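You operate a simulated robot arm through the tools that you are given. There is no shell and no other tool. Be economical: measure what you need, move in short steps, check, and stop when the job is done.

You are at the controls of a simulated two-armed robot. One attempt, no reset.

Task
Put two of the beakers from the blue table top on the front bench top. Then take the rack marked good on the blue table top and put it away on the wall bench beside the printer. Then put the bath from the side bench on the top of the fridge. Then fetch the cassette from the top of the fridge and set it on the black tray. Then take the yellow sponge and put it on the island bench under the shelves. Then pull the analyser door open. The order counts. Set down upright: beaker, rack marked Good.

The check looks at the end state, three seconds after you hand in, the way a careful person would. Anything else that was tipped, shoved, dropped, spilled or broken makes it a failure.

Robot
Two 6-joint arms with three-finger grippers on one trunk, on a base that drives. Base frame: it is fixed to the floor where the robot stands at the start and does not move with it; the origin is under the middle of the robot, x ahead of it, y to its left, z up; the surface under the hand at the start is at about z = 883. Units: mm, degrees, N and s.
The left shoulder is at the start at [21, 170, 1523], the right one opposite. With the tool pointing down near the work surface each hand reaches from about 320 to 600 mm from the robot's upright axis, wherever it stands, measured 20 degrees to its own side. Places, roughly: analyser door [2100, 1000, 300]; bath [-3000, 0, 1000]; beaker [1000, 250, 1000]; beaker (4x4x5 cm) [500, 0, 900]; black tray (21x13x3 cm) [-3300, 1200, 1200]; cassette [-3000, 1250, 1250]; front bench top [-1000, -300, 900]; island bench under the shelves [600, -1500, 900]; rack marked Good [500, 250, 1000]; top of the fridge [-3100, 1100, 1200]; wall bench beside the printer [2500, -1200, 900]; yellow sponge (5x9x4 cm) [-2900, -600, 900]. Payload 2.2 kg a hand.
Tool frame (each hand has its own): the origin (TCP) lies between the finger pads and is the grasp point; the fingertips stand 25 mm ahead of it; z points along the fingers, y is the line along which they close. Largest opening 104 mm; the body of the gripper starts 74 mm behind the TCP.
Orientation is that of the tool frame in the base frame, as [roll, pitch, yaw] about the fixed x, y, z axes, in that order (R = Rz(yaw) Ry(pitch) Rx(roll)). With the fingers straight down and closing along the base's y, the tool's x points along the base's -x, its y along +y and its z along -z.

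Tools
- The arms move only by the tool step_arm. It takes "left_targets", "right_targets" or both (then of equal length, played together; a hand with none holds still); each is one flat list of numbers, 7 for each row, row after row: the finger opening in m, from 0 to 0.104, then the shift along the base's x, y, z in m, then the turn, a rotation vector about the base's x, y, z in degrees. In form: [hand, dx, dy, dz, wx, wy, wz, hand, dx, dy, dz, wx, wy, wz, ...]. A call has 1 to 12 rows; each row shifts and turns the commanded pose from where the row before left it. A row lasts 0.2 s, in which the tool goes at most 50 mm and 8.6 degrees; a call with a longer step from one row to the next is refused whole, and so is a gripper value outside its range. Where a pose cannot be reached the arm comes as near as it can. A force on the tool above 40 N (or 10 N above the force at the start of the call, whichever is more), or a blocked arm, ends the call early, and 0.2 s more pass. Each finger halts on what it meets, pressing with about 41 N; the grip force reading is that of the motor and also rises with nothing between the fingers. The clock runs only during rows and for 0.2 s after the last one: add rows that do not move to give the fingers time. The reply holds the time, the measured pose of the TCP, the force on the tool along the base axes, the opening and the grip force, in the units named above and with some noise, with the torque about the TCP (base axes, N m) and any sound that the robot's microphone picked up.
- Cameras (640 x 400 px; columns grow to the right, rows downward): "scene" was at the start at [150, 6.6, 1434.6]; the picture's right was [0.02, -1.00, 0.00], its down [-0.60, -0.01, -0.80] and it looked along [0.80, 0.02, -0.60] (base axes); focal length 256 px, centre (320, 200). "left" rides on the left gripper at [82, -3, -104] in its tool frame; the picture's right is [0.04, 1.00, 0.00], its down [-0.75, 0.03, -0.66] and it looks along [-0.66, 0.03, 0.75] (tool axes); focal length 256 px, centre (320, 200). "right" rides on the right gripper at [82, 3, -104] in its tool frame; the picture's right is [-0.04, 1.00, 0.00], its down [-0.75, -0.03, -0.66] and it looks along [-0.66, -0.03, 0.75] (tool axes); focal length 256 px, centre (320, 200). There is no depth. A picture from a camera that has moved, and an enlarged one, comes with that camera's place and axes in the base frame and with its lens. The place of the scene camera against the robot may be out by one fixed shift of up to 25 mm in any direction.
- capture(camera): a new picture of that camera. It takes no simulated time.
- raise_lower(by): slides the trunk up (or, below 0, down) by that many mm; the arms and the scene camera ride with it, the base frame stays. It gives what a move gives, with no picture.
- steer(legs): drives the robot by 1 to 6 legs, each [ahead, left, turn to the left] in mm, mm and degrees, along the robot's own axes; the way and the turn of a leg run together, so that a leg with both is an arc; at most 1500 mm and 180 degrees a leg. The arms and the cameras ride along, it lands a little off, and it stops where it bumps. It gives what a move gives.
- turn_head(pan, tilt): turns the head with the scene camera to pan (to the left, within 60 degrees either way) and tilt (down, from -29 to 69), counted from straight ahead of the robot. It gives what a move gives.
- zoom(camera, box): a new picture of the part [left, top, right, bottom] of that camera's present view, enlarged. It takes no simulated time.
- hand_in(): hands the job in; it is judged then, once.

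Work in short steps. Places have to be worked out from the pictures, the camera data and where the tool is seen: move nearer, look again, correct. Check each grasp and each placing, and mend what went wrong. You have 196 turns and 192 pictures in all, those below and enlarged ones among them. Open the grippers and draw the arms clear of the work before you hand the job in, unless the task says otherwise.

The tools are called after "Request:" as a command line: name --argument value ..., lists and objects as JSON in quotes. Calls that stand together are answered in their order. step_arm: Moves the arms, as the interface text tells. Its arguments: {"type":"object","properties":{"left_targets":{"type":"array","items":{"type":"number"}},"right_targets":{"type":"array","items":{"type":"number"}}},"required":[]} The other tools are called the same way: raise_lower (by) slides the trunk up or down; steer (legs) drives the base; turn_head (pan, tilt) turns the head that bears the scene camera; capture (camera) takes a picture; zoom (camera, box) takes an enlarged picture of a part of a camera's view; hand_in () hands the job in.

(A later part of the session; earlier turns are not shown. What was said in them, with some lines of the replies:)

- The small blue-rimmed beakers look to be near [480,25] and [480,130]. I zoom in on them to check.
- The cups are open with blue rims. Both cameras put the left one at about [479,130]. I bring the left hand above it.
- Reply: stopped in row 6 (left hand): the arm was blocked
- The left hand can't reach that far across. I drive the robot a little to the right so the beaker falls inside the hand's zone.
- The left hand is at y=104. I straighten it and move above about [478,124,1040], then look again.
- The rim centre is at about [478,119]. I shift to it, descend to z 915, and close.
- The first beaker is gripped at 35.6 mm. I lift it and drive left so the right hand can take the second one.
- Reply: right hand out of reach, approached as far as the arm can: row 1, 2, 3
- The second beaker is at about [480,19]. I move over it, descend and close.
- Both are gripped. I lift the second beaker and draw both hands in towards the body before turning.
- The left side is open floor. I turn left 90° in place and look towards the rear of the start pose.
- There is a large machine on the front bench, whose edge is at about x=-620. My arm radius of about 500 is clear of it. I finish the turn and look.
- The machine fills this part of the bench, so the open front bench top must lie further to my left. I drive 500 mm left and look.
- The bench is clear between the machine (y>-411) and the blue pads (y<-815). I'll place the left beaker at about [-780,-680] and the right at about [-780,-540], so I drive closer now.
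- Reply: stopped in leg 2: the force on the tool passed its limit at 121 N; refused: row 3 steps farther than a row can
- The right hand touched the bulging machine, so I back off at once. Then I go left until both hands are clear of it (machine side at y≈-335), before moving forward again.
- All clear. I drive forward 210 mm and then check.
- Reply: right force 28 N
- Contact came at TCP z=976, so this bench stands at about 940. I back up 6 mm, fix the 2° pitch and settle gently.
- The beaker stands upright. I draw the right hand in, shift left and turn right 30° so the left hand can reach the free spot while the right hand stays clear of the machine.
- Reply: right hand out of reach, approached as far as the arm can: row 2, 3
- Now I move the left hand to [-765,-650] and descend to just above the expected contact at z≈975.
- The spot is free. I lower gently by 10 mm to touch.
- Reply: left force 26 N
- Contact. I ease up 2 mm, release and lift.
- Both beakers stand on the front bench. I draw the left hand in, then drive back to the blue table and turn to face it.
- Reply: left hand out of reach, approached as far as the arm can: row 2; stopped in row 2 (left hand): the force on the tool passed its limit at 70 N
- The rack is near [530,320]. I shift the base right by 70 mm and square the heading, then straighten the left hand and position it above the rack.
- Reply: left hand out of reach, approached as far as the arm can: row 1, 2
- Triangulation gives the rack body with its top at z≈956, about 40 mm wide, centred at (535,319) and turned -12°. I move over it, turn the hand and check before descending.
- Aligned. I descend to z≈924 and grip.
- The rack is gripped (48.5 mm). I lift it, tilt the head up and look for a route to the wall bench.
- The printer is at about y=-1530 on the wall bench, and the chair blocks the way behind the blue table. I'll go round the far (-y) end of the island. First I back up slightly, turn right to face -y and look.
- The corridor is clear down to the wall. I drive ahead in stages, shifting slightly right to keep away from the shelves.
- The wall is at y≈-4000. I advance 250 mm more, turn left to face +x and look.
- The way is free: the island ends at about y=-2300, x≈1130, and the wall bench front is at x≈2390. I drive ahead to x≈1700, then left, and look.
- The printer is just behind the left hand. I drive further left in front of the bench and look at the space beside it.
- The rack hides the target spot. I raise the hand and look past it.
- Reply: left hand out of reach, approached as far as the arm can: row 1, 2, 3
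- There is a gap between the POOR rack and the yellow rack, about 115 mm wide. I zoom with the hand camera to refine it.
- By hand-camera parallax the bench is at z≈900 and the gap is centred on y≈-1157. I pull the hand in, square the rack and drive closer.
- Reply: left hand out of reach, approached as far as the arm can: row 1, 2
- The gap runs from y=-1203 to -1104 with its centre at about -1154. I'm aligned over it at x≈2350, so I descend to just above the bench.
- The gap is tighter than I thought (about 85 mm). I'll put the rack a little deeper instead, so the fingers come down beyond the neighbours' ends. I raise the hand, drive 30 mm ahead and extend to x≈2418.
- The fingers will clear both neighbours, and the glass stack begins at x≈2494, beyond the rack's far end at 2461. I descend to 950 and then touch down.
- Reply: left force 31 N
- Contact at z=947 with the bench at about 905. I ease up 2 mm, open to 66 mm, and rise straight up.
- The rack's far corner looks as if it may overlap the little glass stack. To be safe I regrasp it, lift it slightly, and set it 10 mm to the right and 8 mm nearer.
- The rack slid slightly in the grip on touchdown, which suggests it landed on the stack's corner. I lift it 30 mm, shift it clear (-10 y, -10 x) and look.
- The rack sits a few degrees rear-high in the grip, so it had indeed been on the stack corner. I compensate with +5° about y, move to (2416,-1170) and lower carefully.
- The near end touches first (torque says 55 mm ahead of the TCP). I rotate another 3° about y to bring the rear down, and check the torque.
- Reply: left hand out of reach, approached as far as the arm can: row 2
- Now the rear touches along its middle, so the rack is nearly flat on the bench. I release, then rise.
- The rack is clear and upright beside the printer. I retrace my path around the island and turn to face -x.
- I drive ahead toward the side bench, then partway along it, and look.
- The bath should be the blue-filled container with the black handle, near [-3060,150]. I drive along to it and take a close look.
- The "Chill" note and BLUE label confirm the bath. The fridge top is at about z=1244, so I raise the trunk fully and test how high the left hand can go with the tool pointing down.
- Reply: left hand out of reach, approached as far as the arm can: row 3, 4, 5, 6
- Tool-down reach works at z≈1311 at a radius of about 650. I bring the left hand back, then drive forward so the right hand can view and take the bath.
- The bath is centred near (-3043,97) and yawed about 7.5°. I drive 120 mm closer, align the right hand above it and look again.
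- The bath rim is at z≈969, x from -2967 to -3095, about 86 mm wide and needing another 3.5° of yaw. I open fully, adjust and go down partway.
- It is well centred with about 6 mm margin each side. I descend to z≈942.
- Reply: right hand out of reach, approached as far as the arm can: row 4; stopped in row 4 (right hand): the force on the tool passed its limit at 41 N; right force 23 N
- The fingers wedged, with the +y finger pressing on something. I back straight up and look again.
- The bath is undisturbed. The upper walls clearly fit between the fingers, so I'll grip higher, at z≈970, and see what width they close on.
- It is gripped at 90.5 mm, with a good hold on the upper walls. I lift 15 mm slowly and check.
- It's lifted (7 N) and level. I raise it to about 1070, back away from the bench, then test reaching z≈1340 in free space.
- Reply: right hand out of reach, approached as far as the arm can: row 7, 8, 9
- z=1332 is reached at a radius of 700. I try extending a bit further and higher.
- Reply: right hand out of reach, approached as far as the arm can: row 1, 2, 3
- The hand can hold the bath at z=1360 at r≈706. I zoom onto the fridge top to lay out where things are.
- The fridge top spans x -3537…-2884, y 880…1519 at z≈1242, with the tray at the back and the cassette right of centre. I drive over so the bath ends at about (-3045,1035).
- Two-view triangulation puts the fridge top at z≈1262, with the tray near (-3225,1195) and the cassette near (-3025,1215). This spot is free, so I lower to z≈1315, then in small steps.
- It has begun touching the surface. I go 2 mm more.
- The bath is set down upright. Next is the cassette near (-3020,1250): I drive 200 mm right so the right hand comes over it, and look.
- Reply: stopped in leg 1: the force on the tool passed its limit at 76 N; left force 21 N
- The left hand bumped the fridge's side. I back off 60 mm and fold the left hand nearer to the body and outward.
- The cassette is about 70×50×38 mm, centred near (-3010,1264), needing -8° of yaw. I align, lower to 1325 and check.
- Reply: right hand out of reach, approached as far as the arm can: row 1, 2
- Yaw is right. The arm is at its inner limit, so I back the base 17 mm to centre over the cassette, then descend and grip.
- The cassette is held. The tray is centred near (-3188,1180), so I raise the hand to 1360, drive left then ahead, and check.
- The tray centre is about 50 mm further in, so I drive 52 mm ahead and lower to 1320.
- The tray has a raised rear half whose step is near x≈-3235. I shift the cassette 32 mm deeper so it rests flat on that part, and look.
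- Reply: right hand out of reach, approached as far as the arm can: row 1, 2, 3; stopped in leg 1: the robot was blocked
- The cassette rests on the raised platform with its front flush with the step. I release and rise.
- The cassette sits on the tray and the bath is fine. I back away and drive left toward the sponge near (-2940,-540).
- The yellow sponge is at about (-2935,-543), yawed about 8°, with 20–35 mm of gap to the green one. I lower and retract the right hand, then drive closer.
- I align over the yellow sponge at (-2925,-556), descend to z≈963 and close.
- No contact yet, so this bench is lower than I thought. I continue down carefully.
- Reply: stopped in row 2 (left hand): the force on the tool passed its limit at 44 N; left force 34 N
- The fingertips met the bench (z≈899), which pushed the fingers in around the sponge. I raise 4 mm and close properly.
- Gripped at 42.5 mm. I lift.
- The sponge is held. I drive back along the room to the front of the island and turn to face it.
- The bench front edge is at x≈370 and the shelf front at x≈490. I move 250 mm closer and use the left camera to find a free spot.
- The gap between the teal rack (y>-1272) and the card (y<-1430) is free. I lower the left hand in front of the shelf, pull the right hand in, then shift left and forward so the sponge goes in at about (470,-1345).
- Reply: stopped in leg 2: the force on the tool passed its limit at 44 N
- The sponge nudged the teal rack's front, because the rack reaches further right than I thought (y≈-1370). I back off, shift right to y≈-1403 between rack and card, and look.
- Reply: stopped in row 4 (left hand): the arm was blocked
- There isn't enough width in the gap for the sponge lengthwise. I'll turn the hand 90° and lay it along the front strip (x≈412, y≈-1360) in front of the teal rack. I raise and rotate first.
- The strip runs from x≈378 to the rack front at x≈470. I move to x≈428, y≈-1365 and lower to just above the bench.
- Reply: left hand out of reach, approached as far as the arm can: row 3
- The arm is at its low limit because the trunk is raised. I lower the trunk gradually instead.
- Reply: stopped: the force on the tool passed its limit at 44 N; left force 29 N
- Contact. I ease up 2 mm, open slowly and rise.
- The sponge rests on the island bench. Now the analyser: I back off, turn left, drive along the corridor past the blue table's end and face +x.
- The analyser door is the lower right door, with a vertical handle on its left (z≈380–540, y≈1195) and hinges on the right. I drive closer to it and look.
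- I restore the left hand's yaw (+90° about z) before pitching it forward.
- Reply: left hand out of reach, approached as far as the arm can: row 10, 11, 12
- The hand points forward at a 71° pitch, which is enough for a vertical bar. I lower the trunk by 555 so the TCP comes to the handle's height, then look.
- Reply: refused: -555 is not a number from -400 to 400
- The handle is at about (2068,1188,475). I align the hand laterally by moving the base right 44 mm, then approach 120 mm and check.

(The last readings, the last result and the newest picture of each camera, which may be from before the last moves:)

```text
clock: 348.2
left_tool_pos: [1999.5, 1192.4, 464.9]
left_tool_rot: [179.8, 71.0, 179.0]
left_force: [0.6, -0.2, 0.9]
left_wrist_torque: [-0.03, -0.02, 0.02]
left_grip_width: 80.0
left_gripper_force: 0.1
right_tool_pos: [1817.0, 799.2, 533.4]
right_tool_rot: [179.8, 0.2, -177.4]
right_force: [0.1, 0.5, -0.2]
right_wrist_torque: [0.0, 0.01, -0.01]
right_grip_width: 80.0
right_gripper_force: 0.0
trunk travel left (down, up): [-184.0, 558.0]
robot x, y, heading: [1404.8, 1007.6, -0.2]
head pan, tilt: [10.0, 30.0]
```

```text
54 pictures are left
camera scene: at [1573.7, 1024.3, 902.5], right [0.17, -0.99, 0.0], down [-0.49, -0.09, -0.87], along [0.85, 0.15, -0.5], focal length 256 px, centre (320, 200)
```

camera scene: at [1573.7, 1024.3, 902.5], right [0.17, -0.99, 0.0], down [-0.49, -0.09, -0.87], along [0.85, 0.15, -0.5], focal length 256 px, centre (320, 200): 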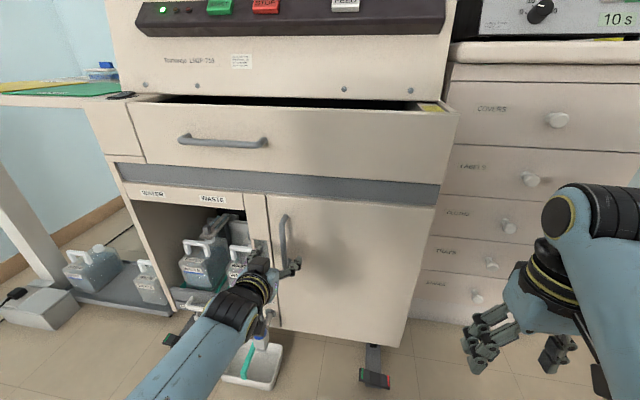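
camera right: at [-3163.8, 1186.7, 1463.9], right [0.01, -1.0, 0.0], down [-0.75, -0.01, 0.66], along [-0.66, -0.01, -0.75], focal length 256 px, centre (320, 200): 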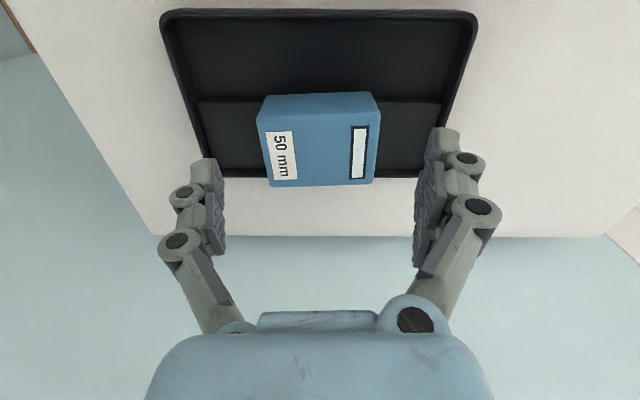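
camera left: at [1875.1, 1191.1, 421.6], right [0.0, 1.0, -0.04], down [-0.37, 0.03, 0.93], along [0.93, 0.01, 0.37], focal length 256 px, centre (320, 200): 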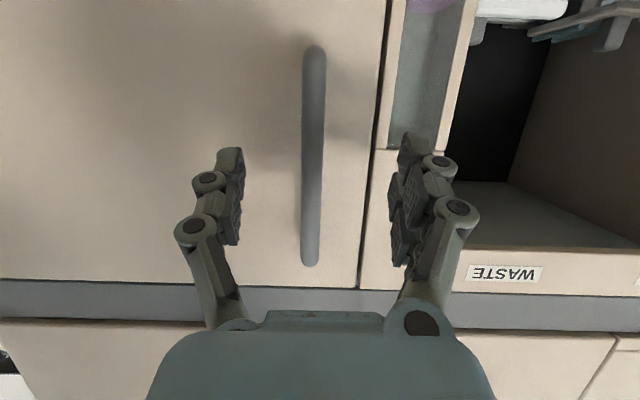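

The handle is centred and about 100 mm ahead. I advance 85 mm.

Request:
steer --legs '[[0, -6, 0], [82, 0, 0]]'

Request:
capture --camera "left"

Request:
zoom --camera "scene" --box '[200, 170, 380, 310]'

```text
clock: 349.5
left_tool_pos: [2047.3, 1187.5, 462.1]
left_tool_rot: [179.4, 70.8, 178.8]
left_force: [-4.7, -0.8, 1.7]
left_wrist_torque: [0.1, -0.1, 0.2]
left_grip_width: 83.6
left_gripper_force: 0.8
right_tool_pos: [1867.1, 793.7, 534.5]
right_tool_rot: [179.8, 0.2, -177.3]
right_force: [0.0, -0.5, 0.3]
right_wrist_torque: [-0.03, 0.01, -0.01]
right_grip_width: 79.9
right_gripper_force: 0.1
trunk travel left (down, up): [-184.0, 558.0]
robot x, y, heading: [1453.6, 999.4, -0.1]
head pan, tilt: [10.0, 30.0]
stopped in leg 2: the force on the tool passed its limit at 110 N (the readings are from after the stop); the commanded pose is now the measured one
```

```text
53 pictures are left
camera left: at [1922.7, 1186.1, 419.9], right [0.0, 1.0, -0.03], down [-0.37, 0.03, 0.93], along [0.93, 0.02, 0.37], focal length 256 px, centre (320, 200)
```

left: 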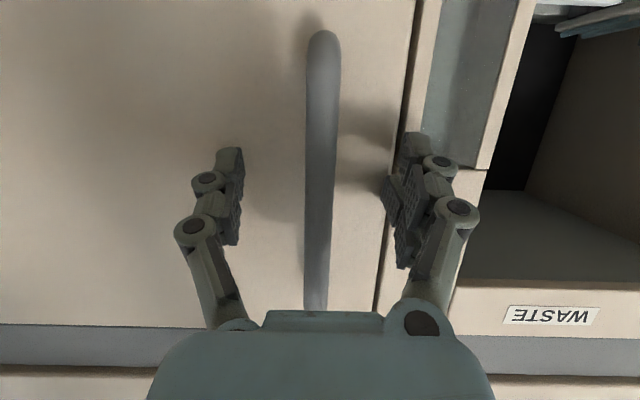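

```text
2.86 times, centred on (290, 240) of scene
camera zoom: at [1624.6, 1018.7, 902.5], right [0.17, -0.99, 0.0], down [-0.49, -0.09, -0.87], along [0.85, 0.15, -0.5], focal length 732 px, centre (406, 86)
```

zoom: 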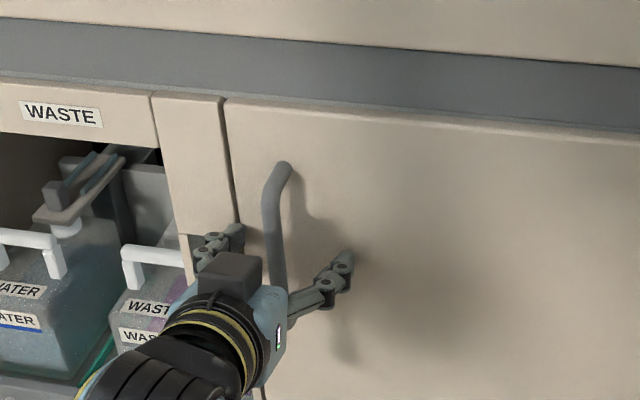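

The fingertips touched the door face, with the handle between the fingers. I back 8 mm and close on the bar.

Request:
steer --legs '[[-8, 0, 0]]'

Request:
step_arm --left_targets '[0.06, 0, 0, 0, 0, 0, 0, 0.04, 0, 0, 0, 0, 0, 0, 0.02, 0, 0, 0, 0, 0, 0, 0.005, 0, 0, 0, 0, 0, 0, 0.005, 0, 0, 0, 0, 0, 0, 0.005, 0, 0, 0, 0, 0, 0]'

Request:
capture --camera "left"

```text
clock: 350.2
left_tool_pos: [2039.9, 1188.0, 462.0]
left_tool_rot: [179.5, 70.8, 178.9]
left_force: [0.4, -0.2, 0.3]
left_wrist_torque: [0.04, -0.01, 0.02]
left_grip_width: 80.0
left_gripper_force: 0.0
right_tool_pos: [1859.2, 793.4, 533.6]
right_tool_rot: [179.8, 0.1, -177.2]
right_force: [0.2, -0.2, -0.8]
right_wrist_torque: [0.04, 0.0, 0.0]
right_grip_width: 80.0
right_gripper_force: 0.2
trunk travel left (down, up): [-184.0, 558.0]
robot x, y, heading: [1449.1, 999.4, 0.2]
head pan, tilt: [10.0, 30.0]
```

```text
clock: 351.6
left_tool_pos: [2039.6, 1188.7, 461.3]
left_tool_rot: [179.3, 70.7, 178.8]
left_force: [2.1, 1.3, -3.2]
left_wrist_torque: [0.41, 0.4, 0.22]
left_grip_width: 6.4
left_gripper_force: 32.3
right_tool_pos: [1860.4, 794.4, 533.4]
right_tool_rot: [179.8, 0.1, -177.3]
right_force: [-0.4, -0.2, 0.8]
right_wrist_torque: [0.0, 0.01, 0.0]
right_grip_width: 80.0
right_gripper_force: 0.0
trunk travel left (down, up): [-184.0, 558.0]
robot x, y, heading: [1446.9, 998.3, 0.1]
head pan, tilt: [10.0, 30.0]
```

```text
51 pictures are left
camera left: at [1915.2, 1186.2, 419.5], right [0.0, 1.0, -0.03], down [-0.37, 0.03, 0.93], along [0.93, 0.02, 0.37], focal length 256 px, centre (320, 200)
```

left: 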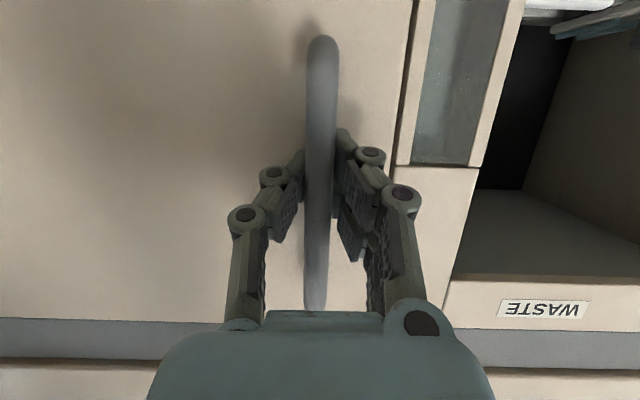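

The fingers closed on the bar (width 6.4 with load). I pull gently: the base goes back 30 mm.

Request:
steer --legs '[[-30, 0, 0]]'

Request:
capture --camera "left"

```text
clock: 352.5
left_tool_pos: [2011.2, 1183.9, 461.5]
left_tool_rot: [179.9, 70.6, 179.1]
left_force: [7.5, -39.7, -5.1]
left_wrist_torque: [-0.25, 0.11, 0.37]
left_grip_width: 6.0
left_gripper_force: 32.7
right_tool_pos: [1830.2, 792.4, 533.2]
right_tool_rot: [179.7, 0.2, -177.3]
right_force: [0.0, 0.3, 0.4]
right_wrist_torque: [0.0, -0.02, 0.02]
right_grip_width: 80.0
right_gripper_force: 0.0
trunk travel left (down, up): [-184.0, 558.0]
robot x, y, heading: [1419.7, 997.5, -0.4]
head pan, tilt: [10.0, 30.0]
```

```text
50 pictures are left
camera left: at [1886.1, 1182.0, 419.8], right [0.0, 1.0, -0.04], down [-0.37, 0.03, 0.93], along [0.93, 0.01, 0.37], focal length 256 px, centre (320, 200)
```

left: 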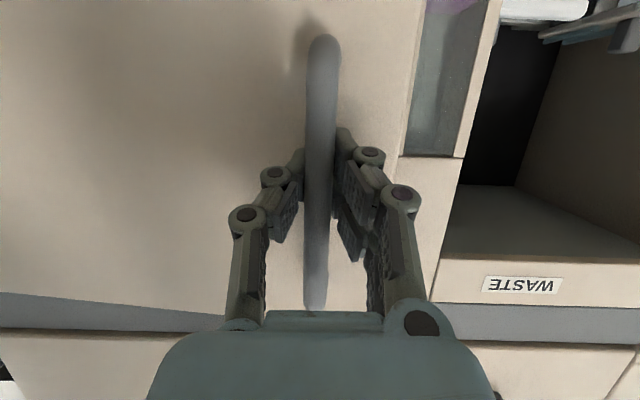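

The door is opening. The handle arcs to the right (-y), so I follow it, stepping right a little to relieve the side force and then back.

Request:
steer --legs '[[-12, -10, 0], [-30, -6, 0]]'

```text
clock: 353.7
left_tool_pos: [1967.8, 1167.4, 461.7]
left_tool_rot: [-179.3, 70.8, 179.9]
left_force: [-4.6, 14.0, -2.6]
left_wrist_torque: [0.23, -0.02, 0.01]
left_grip_width: 17.0
left_gripper_force: 5.3
right_tool_pos: [1786.4, 774.8, 533.8]
right_tool_rot: [179.8, 0.1, -177.7]
right_force: [-1.0, -0.3, -0.2]
right_wrist_torque: [0.0, -0.01, 0.0]
right_grip_width: 80.1
right_gripper_force: 0.0
trunk travel left (down, up): [-184.0, 558.0]
robot x, y, heading: [1374.4, 986.5, -0.5]
head pan, tilt: [10.0, 30.0]
```

Request:
capture --camera "left"

Request:
capture --camera "scene"

```text
49 pictures are left
camera left: at [1843.4, 1164.4, 419.5], right [0.0, 1.0, -0.04], down [-0.37, 0.04, 0.93], along [0.93, 0.01, 0.37], focal length 256 px, centre (320, 200)
```

left: 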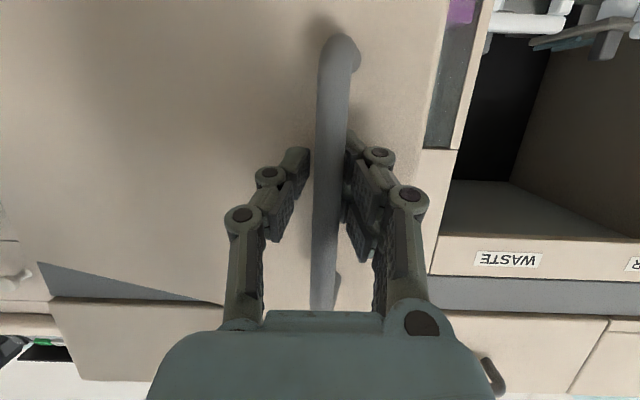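

```text
48 pictures are left
camera scene: at [1544.6, 1001.7, 902.4], right [0.17, -0.99, 0.0], down [-0.49, -0.08, -0.87], along [0.85, 0.14, -0.5], focal length 256 px, centre (320, 200)
```

scene: 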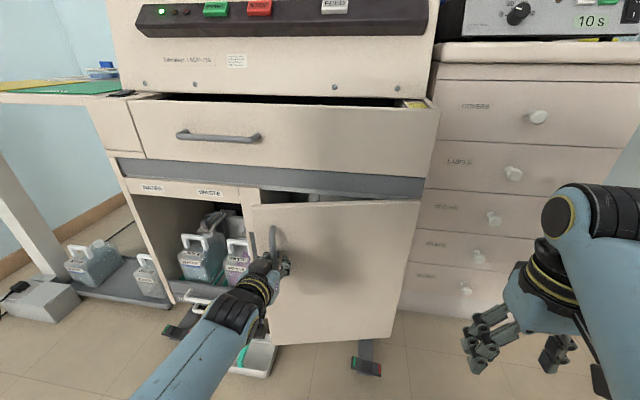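

It's opening well (about 13°). I rotate the wrist to follow the door, then pull further along the arc.

Request:
step_arm --left_targets '[0.008, 0, -0.004, 0, 0, 0, 6, 0.008, 0, -0.004, 0, 0, 0, 6]'

Request:
steer --legs '[[-35, -8, 0], [-35, -12, 0]]'

Request:
capture --camera "left"

```text
clock: 354.3
left_tool_pos: [1965.2, 1171.9, 454.8]
left_tool_rot: [177.0, 69.8, -175.0]
left_force: [-0.3, -0.1, -0.4]
left_wrist_torque: [0.03, -0.03, -0.03]
left_grip_width: 11.0
left_gripper_force: 0.5
left hand out of reach, approached as far as the arm can: row 1
right_tool_pos: [1785.8, 775.5, 533.5]
right_tool_rot: [179.8, 0.1, -177.5]
right_force: [0.1, -0.3, 0.1]
right_wrist_torque: [0.01, -0.04, -0.02]
right_grip_width: 79.8
right_gripper_force: 0.0
trunk travel left (down, up): [-184.0, 558.0]
robot x, y, heading: [1373.0, 986.1, -0.5]
head pan, tilt: [10.0, 30.0]
```

```text
clock: 355.6
left_tool_pos: [1896.8, 1150.4, 456.3]
left_tool_rot: [177.2, 70.0, -175.1]
left_force: [16.0, -26.2, -3.4]
left_wrist_torque: [-0.31, -0.15, 0.04]
left_grip_width: 25.4
left_gripper_force: 13.0
right_tool_pos: [1716.9, 754.8, 533.6]
right_tool_rot: [179.7, 0.0, -177.6]
right_force: [-0.1, 0.1, -0.5]
right_wrist_torque: [0.0, 0.01, 0.02]
right_grip_width: 80.3
right_gripper_force: 0.1
trunk travel left (down, up): [-184.0, 558.0]
robot x, y, heading: [1305.4, 967.0, -0.3]
head pan, tilt: [10.0, 30.0]
```

```text
47 pictures are left
camera left: at [1773.8, 1130.2, 415.7], right [-0.14, 0.99, -0.02], down [-0.36, -0.03, 0.93], along [0.92, 0.14, 0.36], focal length 256 px, centre (320, 200)
```

left: 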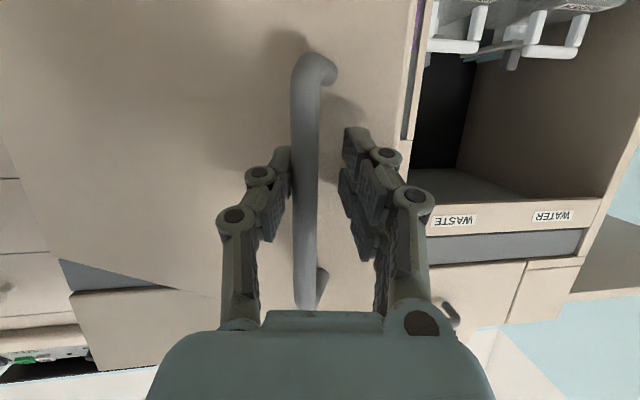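

The door is at about 25°. I follow the arc with more rightward motion.

Request:
steer --legs '[[-5, -18, 0], [-36, -20, 0], [-36, -24, 0]]'

Request:
capture --camera "scene"

Request:
capture --camera "left"

```text
clock: 357.4
left_tool_pos: [1818.7, 1090.6, 458.1]
left_tool_rot: [177.1, 70.1, -175.2]
left_force: [3.4, -4.0, 5.9]
left_wrist_torque: [-0.08, 0.38, -0.05]
left_grip_width: 14.6
left_gripper_force: 39.8
right_tool_pos: [1638.5, 692.4, 534.0]
right_tool_rot: [179.8, 0.1, -177.6]
right_force: [-0.4, -0.3, 1.1]
right_wrist_torque: [-0.01, 0.03, 0.0]
right_grip_width: 80.0
right_gripper_force: 0.1
trunk travel left (down, up): [-184.0, 558.0]
robot x, y, heading: [1227.2, 897.7, -0.3]
head pan, tilt: [10.0, 30.0]
```

```text
46 pictures are left
camera scene: at [1396.2, 920.0, 902.6], right [0.17, -0.99, 0.0], down [-0.49, -0.08, -0.87], along [0.85, 0.14, -0.5], focal length 256 px, centre (320, 200)
```

scene: 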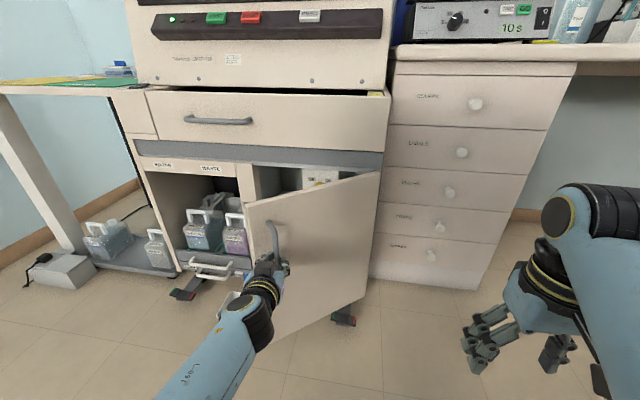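

```text
45 pictures are left
camera left: at [1695.4, 1070.6, 416.5], right [-0.15, 0.99, -0.02], down [-0.36, -0.03, 0.93], along [0.92, 0.14, 0.36], focal length 256 px, centre (320, 200)
```

left: 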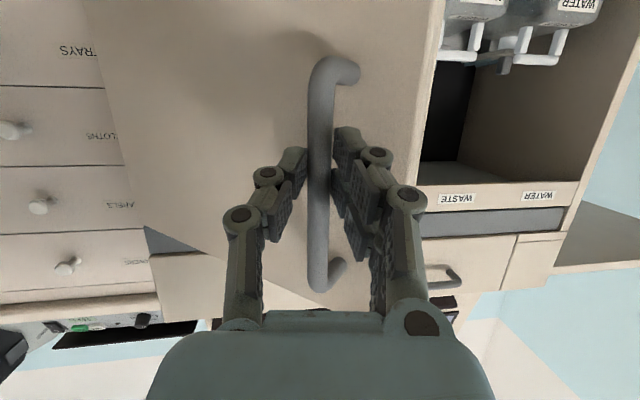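

The door is at about 42°. My right side is getting near the blue table, so I use the arm itself and a slight base rotation to pull further. First, the arm.

Request:
step_arm --left_targets '[0.008, -0.012, -0.01, 0, 0, 0, 3, 0.008, -0.012, -0.01, 0, 0, 0, 3, 0.008, -0.012, -0.012, 0, 0, 0, 3]'

```text
clock: 358.3
left_tool_pos: [1791.8, 1128.1, 457.7]
left_tool_rot: [152.6, 71.3, 170.0]
left_force: [0.3, 0.6, -0.6]
left_wrist_torque: [-0.02, -0.03, 0.03]
left_grip_width: 7.9
left_gripper_force: 0.1
right_tool_pos: [1636.7, 694.9, 533.9]
right_tool_rot: [179.8, 0.2, -177.6]
right_force: [-0.6, -0.6, 0.2]
right_wrist_torque: [0.0, -0.03, 0.0]
right_grip_width: 79.9
right_gripper_force: 0.0
trunk travel left (down, up): [-184.0, 558.0]
robot x, y, heading: [1228.4, 902.6, -0.4]
head pan, tilt: [10.0, 30.0]
stopped in row 3 (left hand): the arm was blocked; the commanded pose is now the measured one
```

The hand slipped off the bar. I look at how the door stands.

Request:
capture --camera "scene"

Request:
capture --camera "left"

```text
44 pictures are left
camera scene: at [1396.2, 920.6, 902.5], right [0.17, -0.99, 0.0], down [-0.49, -0.08, -0.87], along [0.85, 0.15, -0.5], focal length 256 px, centre (320, 200)
```

scene: 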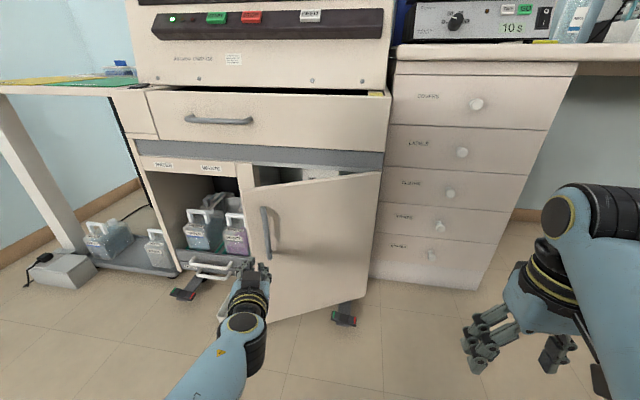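

```text
43 pictures are left
camera left: at [1671.9, 1097.8, 410.0], right [-0.29, 0.95, 0.11], down [-0.37, -0.21, 0.91], along [0.89, 0.22, 0.41], focal length 256 px, centre (320, 200)
```

left: 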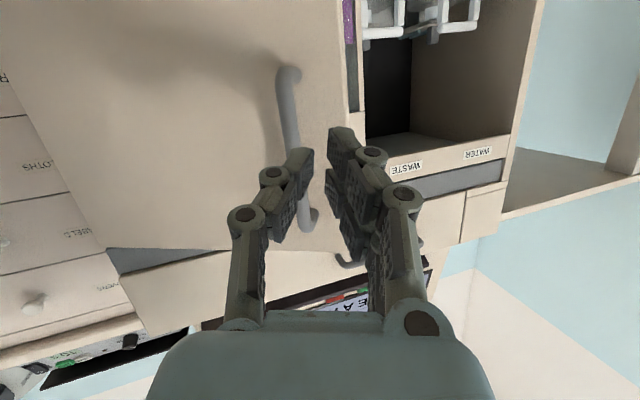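

The door is about 30° open and stays there. I'll hook it from inside at its free edge: I move the base left, away from the table, and straighten the hand.

Request:
steer --legs '[[-60, 0, 0], [0, 450, 0]]'

Request:
step_arm --left_targets '[0.0, 0, 0, 0, 0, 0, -6.2, 0.0, 0, 0, 0, 0, 0, -6.2, 0.0, 0, 0, 0, 0, 0, -6.2, 0.0, 0, 0, 0, 0, 0, 0]'

Request:
capture --camera "scene"

```text
clock: 361.6
left_tool_pos: [1734.7, 1571.2, 457.6]
left_tool_rot: [152.6, 71.3, 169.8]
left_force: [0.1, 0.4, 0.2]
left_wrist_torque: [-0.01, 0.01, 0.02]
left_grip_width: 8.1
left_gripper_force: 0.0
right_tool_pos: [1580.2, 1138.8, 535.4]
right_tool_rot: [179.8, 0.2, -177.8]
right_force: [0.1, 0.4, 0.4]
right_wrist_torque: [0.01, 0.0, 0.04]
right_grip_width: 79.7
right_gripper_force: 0.1
trunk travel left (down, up): [-184.0, 558.0]
robot x, y, heading: [1170.9, 1346.6, -0.7]
head pan, tilt: [10.0, 30.0]
```

```text
clock: 362.6
left_tool_pos: [1735.9, 1570.7, 459.3]
left_tool_rot: [152.3, 71.6, 152.4]
left_force: [0.2, -0.1, 0.7]
left_wrist_torque: [0.01, -0.03, -0.01]
left_grip_width: 0.1
left_gripper_force: 27.8
right_tool_pos: [1580.8, 1138.9, 533.5]
right_tool_rot: [179.8, 0.2, -177.8]
right_force: [-0.3, 0.0, -0.4]
right_wrist_torque: [0.0, 0.02, 0.0]
right_grip_width: 80.0
right_gripper_force: 0.0
trunk travel left (down, up): [-184.0, 558.0]
robot x, y, heading: [1172.6, 1342.1, -0.7]
head pan, tilt: [10.0, 30.0]
```

```text
42 pictures are left
camera scene: at [1339.5, 1365.2, 902.5], right [0.16, -0.99, 0.0], down [-0.49, -0.08, -0.87], along [0.85, 0.14, -0.5], focal length 256 px, centre (320, 200)
```

scene: 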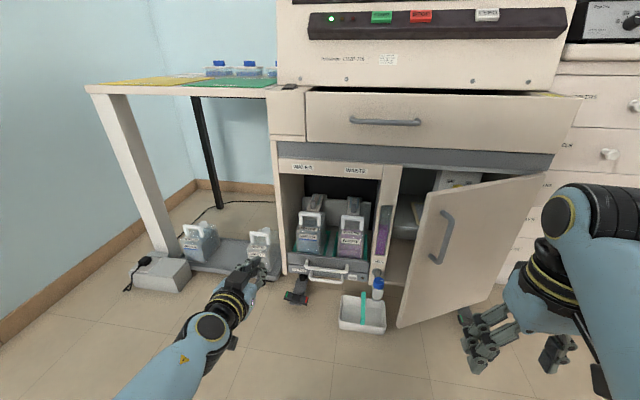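

The free edge is at about (1935,1165). A simpler way is to use the right hand, pointing down with fingers closed, as a hook behind the door's edge. I fold the left hand back to pointing down and extend the right hand.

Request:
step_arm --left_targets '[0.02, -0.012, 0, 0.005, 0, 7.2, 0, 0.02, -0.012, 0, 0.005, 0, 7.2, 0, 0.02, -0.012, 0, 0.005, 0, 7.2, 0, 0.02, -0.012, 0, 0.005, 0, 7.2, 0, 0.02, -0.012, 0, 0.005, 0, 7.2, 0, 0.02, -0.012, 0, 0.005, 0, 7.2, 0, 0.02, -0.012, 0, 0.005, 0, 7.2, 0, 0.02, -0.012, 0, 0.005, 0, 7.2, 0, 0.02, -0.012, 0, 0.005, 0, 7.2, 0, 0.02, 0, 0, 0, 0, 5, 0]' --right_targets '[0.05, 0.03, 0, 0.005, 0, 0, 0, 0.03, 0.03, 0, 0.005, 0, 0, 0, 0.0, 0.03, 0, 0, 0, 0, 0, 0.0, 0.03, 0, 0, 0, 0, 0, 0.0, 0.03, 0, 0, 0, 0, 0, 0.0, 0, 0, 0, 0, 0, 0, 0.0, 0, 0, 0, 0, 0, 0, 0.0, 0, 0, 0, 0, 0, 0, 0.0, 0, 0, 0, 0, 0, 0, 0.0, 0, 0, 0, 0, 0, 0]'

```text
clock: 364.8
left_tool_pos: [1663.5, 1594.0, 500.4]
left_tool_rot: [168.7, 25.3, 170.8]
left_force: [-0.1, 0.0, -0.4]
left_wrist_torque: [-0.03, 0.01, 0.03]
left_grip_width: 20.0
left_gripper_force: 0.1
left hand out of reach, approached as far as the arm can: row 1, 2, 3, 4
right_tool_pos: [1729.1, 1138.9, 544.7]
right_tool_rot: [179.8, 0.2, -177.8]
right_force: [0.1, 0.8, -0.7]
right_wrist_torque: [-0.01, 0.02, -0.03]
right_grip_width: 0.0
right_gripper_force: 28.4
trunk travel left (down, up): [-184.0, 558.0]
robot x, y, heading: [1170.1, 1346.3, -0.7]
head pan, tilt: [10.0, 30.0]
```

Request:
steer --legs '[[0, 105, 0.7], [235, 0, 0]]'

Request:
turn_head --pan -15 --tilt 30

Request:
capture --camera "scene"

Request:
capture --camera "right"

```text
clock: 367.3
left_tool_pos: [1895.1, 1711.7, 499.7]
left_tool_rot: [168.7, 25.4, 171.9]
left_force: [-0.3, -0.6, -0.4]
left_wrist_torque: [0.02, 0.01, 0.01]
left_grip_width: 19.8
left_gripper_force: 0.1
right_tool_pos: [1970.0, 1257.3, 544.7]
right_tool_rot: [179.7, 0.1, -176.7]
right_force: [0.0, -0.3, -1.0]
right_wrist_torque: [0.0, -0.02, -0.01]
right_grip_width: 0.1
right_gripper_force: 28.6
trunk travel left (down, up): [-184.0, 558.0]
robot x, y, heading: [1408.0, 1452.7, 0.6]
head pan, tilt: [10.0, 30.0]
```

```text
clock: 368.2
left_tool_pos: [1894.5, 1711.5, 499.9]
left_tool_rot: [168.8, 25.4, 171.8]
left_force: [0.5, 0.9, 0.9]
left_wrist_torque: [0.02, 0.01, 0.0]
left_grip_width: 19.9
left_gripper_force: 0.1
right_tool_pos: [1969.3, 1258.1, 545.4]
right_tool_rot: [179.8, 0.1, -176.8]
right_force: [0.1, 0.6, 0.1]
right_wrist_torque: [-0.02, 0.01, 0.02]
right_grip_width: 0.0
right_gripper_force: 28.4
trunk travel left (down, up): [-184.0, 558.0]
robot x, y, heading: [1406.7, 1455.0, 0.5]
head pan, tilt: [-15.0, 30.0]
```

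```text
41 pictures are left
camera scene: at [1573.8, 1437.7, 902.5], right [-0.25, -0.97, 0.0], down [-0.48, 0.12, -0.87], along [0.84, -0.22, -0.5], focal length 256 px, centre (320, 200)
```

scene: 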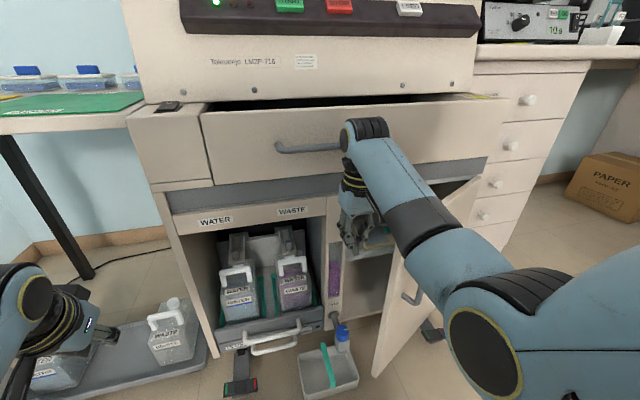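

```text
40 pictures are left
camera right: at [1889.4, 1255.4, 649.4], right [-0.02, 1.0, 0.0], down [0.75, 0.01, 0.66], along [0.66, 0.01, -0.75], focal length 256 px, centre (320, 200)
```

right: 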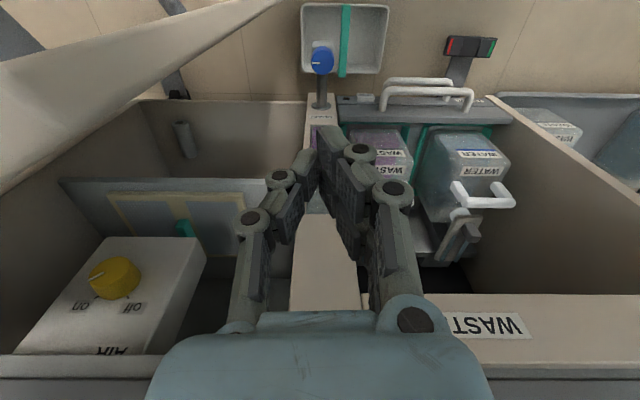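

The right hand is already inside the gap, behind the door (its free edge reaches y≈1250). I move 40 mm right and then pull back along the arc.

Request:
steer --legs '[[0, -40, 0], [-60, -10, 0], [-70, -35, 0]]'

Request:
capture --camera "scene"

```text
clock: 370.3
left_tool_pos: [1767.4, 1623.7, 500.6]
left_tool_rot: [168.7, 25.5, 171.8]
left_force: [-0.1, -0.1, 0.5]
left_wrist_torque: [0.02, 0.0, 0.02]
left_grip_width: 19.8
left_gripper_force: 0.0
right_tool_pos: [1840.1, 1170.2, 544.6]
right_tool_rot: [179.7, 0.0, -176.8]
right_force: [0.0, -0.5, 0.3]
right_wrist_torque: [0.0, -0.02, -0.01]
right_grip_width: 0.0
right_gripper_force: 28.6
trunk travel left (down, up): [-184.0, 558.0]
robot x, y, heading: [1278.2, 1369.3, 0.4]
head pan, tilt: [-15.0, 30.0]
```

```text
39 pictures are left
camera scene: at [1446.0, 1350.6, 902.5], right [-0.25, -0.97, 0.0], down [-0.48, 0.13, -0.87], along [0.84, -0.22, -0.5], focal length 256 px, centre (320, 200)
```

scene: 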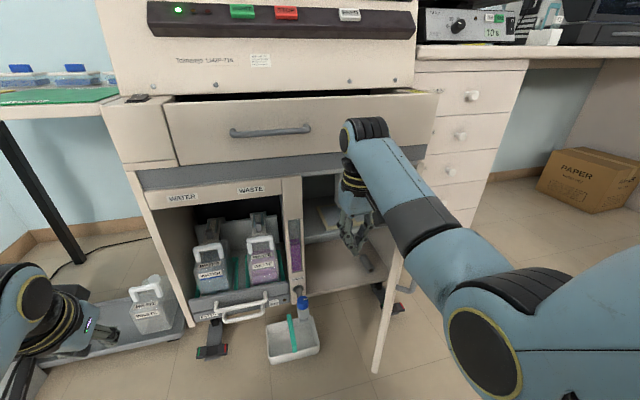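

The door has swung further and is now seen edge-on. I continue pushing it open to the right.

Request:
steer --legs '[[-40, -55, 0], [-30, -60, 0], [-10, -60, 0]]'

Request:
capture --camera "scene"

Request:
capture --camera "right"

```text
clock: 372.4
left_tool_pos: [1689.2, 1447.7, 499.9]
left_tool_rot: [168.7, 25.5, 171.7]
left_force: [-0.5, 0.6, 0.4]
left_wrist_torque: [0.0, 0.01, 0.0]
left_grip_width: 20.0
left_gripper_force: 0.0
right_tool_pos: [1761.8, 994.4, 544.8]
right_tool_rot: [179.8, 0.1, -176.9]
right_force: [-0.4, 0.7, 0.6]
right_wrist_torque: [0.02, 0.03, 0.0]
right_grip_width: 0.1
right_gripper_force: 28.8
trunk travel left (down, up): [-184.0, 558.0]
robot x, y, heading: [1197.2, 1192.0, 0.1]
head pan, tilt: [-15.0, 30.0]
```

```text
38 pictures are left
camera scene: at [1366.8, 1174.8, 902.5], right [-0.25, -0.97, 0.0], down [-0.48, 0.13, -0.87], along [0.84, -0.22, -0.5], focal length 256 px, centre (320, 200)
```

scene: 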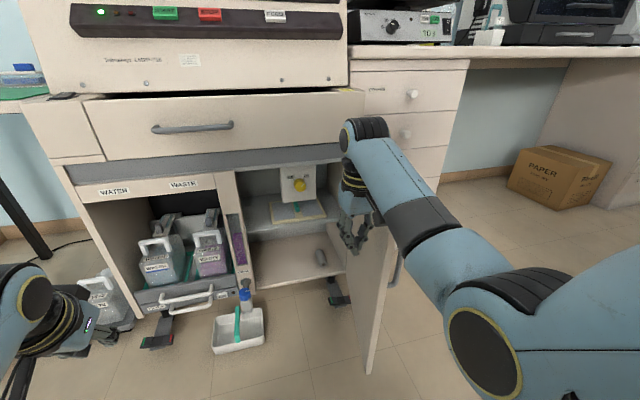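

```text
37 pictures are left
camera right: at [1681.9, 991.6, 649.4], right [-0.01, 1.0, 0.0], down [0.75, 0.01, 0.66], along [0.66, 0.01, -0.75], focal length 256 px, centre (320, 200)
```

right: 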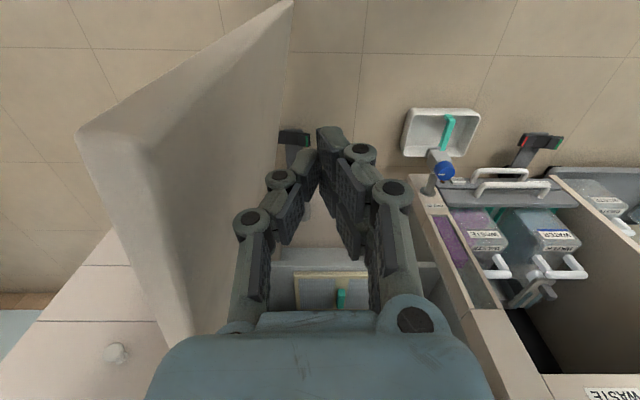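

The door is wide open now (about 70°). I give one more small push, then withdraw the hand to the left and back.

Request:
steer --legs '[[0, -50, 0], [0, 130, 0], [-250, 150, 0]]'

Request:
turn_head --pan -10 --tilt 25

Request:
capture --camera "scene"

```text
clock: 375.9
left_tool_pos: [1440.9, 1677.1, 500.4]
left_tool_rot: [168.7, 25.5, 171.7]
left_force: [-0.4, 0.1, 0.3]
left_wrist_torque: [0.01, -0.01, -0.03]
left_grip_width: 20.2
left_gripper_force: 0.1
right_tool_pos: [1511.7, 1221.8, 545.5]
right_tool_rot: [179.8, 0.0, -177.1]
right_force: [0.4, 0.5, -0.1]
right_wrist_torque: [-0.02, -0.01, -0.01]
right_grip_width: 0.0
right_gripper_force: 27.7
trunk travel left (down, up): [-184.0, 558.0]
robot x, y, heading: [950.4, 1423.3, -0.0]
head pan, tilt: [-15.0, 30.0]
```

```text
clock: 376.5
left_tool_pos: [1441.3, 1678.7, 499.3]
left_tool_rot: [168.7, 25.4, 171.6]
left_force: [-0.3, -0.4, 0.1]
left_wrist_torque: [-0.01, 0.03, -0.02]
left_grip_width: 19.9
left_gripper_force: 0.0
right_tool_pos: [1512.8, 1222.6, 544.3]
right_tool_rot: [179.8, 0.1, -177.1]
right_force: [-0.8, 0.3, 0.5]
right_wrist_torque: [0.04, 0.0, -0.01]
right_grip_width: 0.2
right_gripper_force: 28.4
trunk travel left (down, up): [-184.0, 558.0]
robot x, y, heading: [949.7, 1423.6, 0.2]
head pan, tilt: [-10.0, 25.0]
```

```text
36 pictures are left
camera scene: at [1121.3, 1412.6, 910.4], right [-0.17, -0.99, 0.0], down [-0.42, 0.07, -0.91], along [0.89, -0.15, -0.42], focal length 256 px, centre (320, 200)
```

scene: 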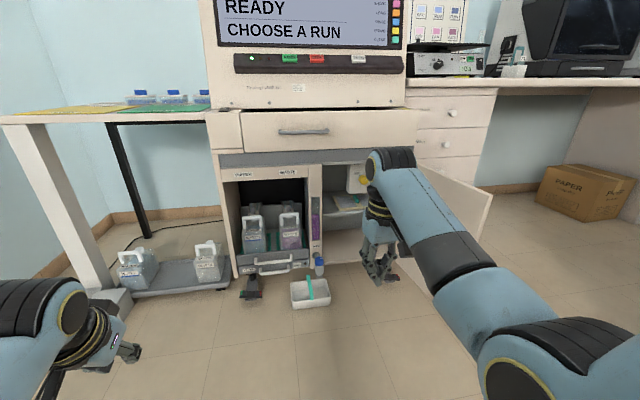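

The door stands wide open. I raise the trunk and open the grippers, then take a last look at the beakers on the front bench.

Request:
raise_lower --by 400

Request:
step_arm --left_targets '[0.05, 0, 0, 0, 0, 0, 0, 0.08, 0, 0, 0, 0, 0, 0, 0.08, 0, 0, 0, 0, 0, 0]' --right_targets '[0.05, 0, 0, 0, 0, 0, 0, 0.08, 0, 0, 0, 0, 0, 0, 0.08, 0, 0, 0, 0, 0, 0]'

Request:
raise_lower --by 150

Request:
steer --legs '[[-1150, 0, 0], [0, 0, -90], [1300, 0, 0], [650, 0, 0]]'

Request:
turn_head --pan -50 --tilt 25

Request:
capture --camera "scene"

```text
clock: 380.4
left_tool_pos: [1441.3, 1677.4, 900.1]
left_tool_rot: [168.7, 25.4, 171.6]
left_force: [0.7, -0.7, -0.4]
left_wrist_torque: [0.01, 0.02, 0.02]
left_grip_width: 20.2
left_gripper_force: 0.1
right_tool_pos: [1512.1, 1222.9, 944.3]
right_tool_rot: [179.8, 0.1, -177.1]
right_force: [0.3, 0.6, 0.1]
right_wrist_torque: [-0.03, 0.0, 0.0]
right_grip_width: 0.0
right_gripper_force: 28.5
trunk travel left (down, up): [-584.0, 158.0]
robot x, y, heading: [950.7, 1421.3, 0.3]
head pan, tilt: [-10.0, 25.0]
```

```text
clock: 381.1
left_tool_pos: [1441.0, 1677.8, 899.9]
left_tool_rot: [168.7, 25.5, 171.5]
left_force: [0.5, -0.5, -0.5]
left_wrist_torque: [-0.04, 0.0, 0.0]
left_grip_width: 80.0
left_gripper_force: 0.1
right_tool_pos: [1512.7, 1223.8, 945.0]
right_tool_rot: [179.8, 0.1, -177.0]
right_force: [-0.7, 0.4, -0.8]
right_wrist_torque: [0.01, 0.01, 0.01]
right_grip_width: 79.9
right_gripper_force: 0.0
trunk travel left (down, up): [-584.0, 158.0]
robot x, y, heading: [949.5, 1425.0, 0.2]
head pan, tilt: [-10.0, 25.0]
```

```text
clock: 382.9
left_tool_pos: [1440.9, 1677.9, 1049.7]
left_tool_rot: [168.6, 25.5, 171.6]
left_force: [0.5, -0.1, 0.0]
left_wrist_torque: [-0.02, 0.02, 0.0]
left_grip_width: 80.0
left_gripper_force: 0.0
right_tool_pos: [1511.3, 1222.8, 1094.6]
right_tool_rot: [179.8, 0.1, -177.0]
right_force: [-0.4, 0.1, -0.4]
right_wrist_torque: [-0.01, 0.01, 0.02]
right_grip_width: 79.8
right_gripper_force: 0.0
trunk travel left (down, up): [-734.0, 8.0]
robot x, y, heading: [951.5, 1422.5, 0.2]
head pan, tilt: [-10.0, 25.0]
```

```text
clock: 401.9
left_tool_pos: [112.2, -1030.4, 1050.9]
left_tool_rot: [168.7, 25.4, 83.4]
left_force: [0.0, -0.1, -0.8]
left_wrist_torque: [0.0, 0.01, 0.01]
left_grip_width: 80.2
left_gripper_force: 0.0
right_tool_pos: [-340.7, -1115.4, 1093.9]
right_tool_rot: [179.8, 0.1, 94.7]
right_force: [-0.9, 0.3, 0.1]
right_wrist_torque: [0.02, -0.02, 0.0]
right_grip_width: 80.1
right_gripper_force: 0.1
trunk travel left (down, up): [-734.0, 8.0]
robot x, y, heading: [-158.9, -548.0, -88.4]
head pan, tilt: [-10.0, 25.0]
```

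```text
clock: 403.0
left_tool_pos: [111.7, -1030.2, 1050.4]
left_tool_rot: [168.7, 25.4, 83.3]
left_force: [-0.1, -0.6, -1.3]
left_wrist_torque: [0.0, 0.0, 0.01]
left_grip_width: 79.8
left_gripper_force: 0.1
right_tool_pos: [-341.2, -1115.0, 1095.3]
right_tool_rot: [179.8, 0.1, 94.8]
right_force: [-0.4, -0.4, 0.4]
right_wrist_torque: [-0.01, -0.01, 0.04]
right_grip_width: 80.2
right_gripper_force: 0.0
trunk travel left (down, up): [-734.0, 8.0]
robot x, y, heading: [-155.1, -545.3, -88.2]
head pan, tilt: [-50.0, 25.0]
```

```text
35 pictures are left
camera scene: at [-231.3, -674.8, 1471.8], right [-0.67, 0.74, 0.0], down [0.31, 0.28, -0.91], along [-0.67, -0.61, -0.42], focal length 256 px, centre (320, 200)
```

scene: 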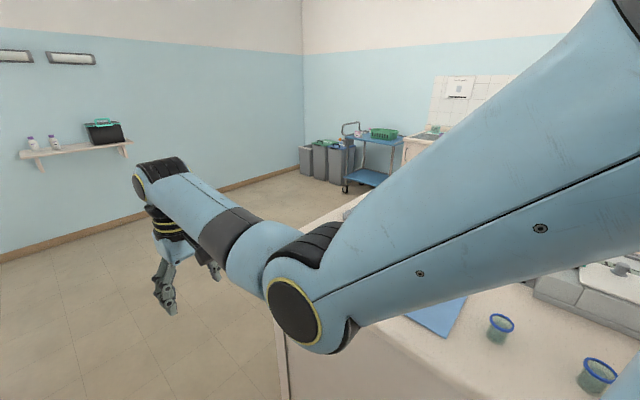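

Both beakers stand upright on the front bench, all six steps are done, the grippers are open and the arms are clear. I hand in.

Request:
hand_in

```text
The job is handed in.
```

I did all six steps in order and handed the job in. I don't have the judge's result.

| Step | End state |
|---|---|
| Beakers | Two small beakers stand upright on the front bench; a last look confirmed it. |
| Rack marked Good | It stands upright beside the printer. I first set it on the corner of a small glass stack, then lifted it and set it down clear of the stack. |
| Bath | The blue bath sits on top of the fridge. |
| Cassette | It sits on the raised rear part of the black tray. |
| Yellow sponge | It lies on the front strip of the island bench, just ahead of the shelf edge rather than directly beneath the shelves. |
| Analyser door | It is wide open, about 70° by eye. The hand slipped off the handle partway, so I pushed it the rest of the way from inside. |

I also bumped a few things along the way, any of which could count against the job:
- The machine on the front bench, at 121 N.
- The analyser door face, at 110 N.
- The side of the fridge, at 76 N.
- A teal rack on the island bench, which took a light nudge.
- A 70 N stop while drawing the left arm in over the front bench; I didn't see what caused it.

The later pictures that covered these spots showed nothing tipped or spilled. I did not go back to check the front-bench machine.
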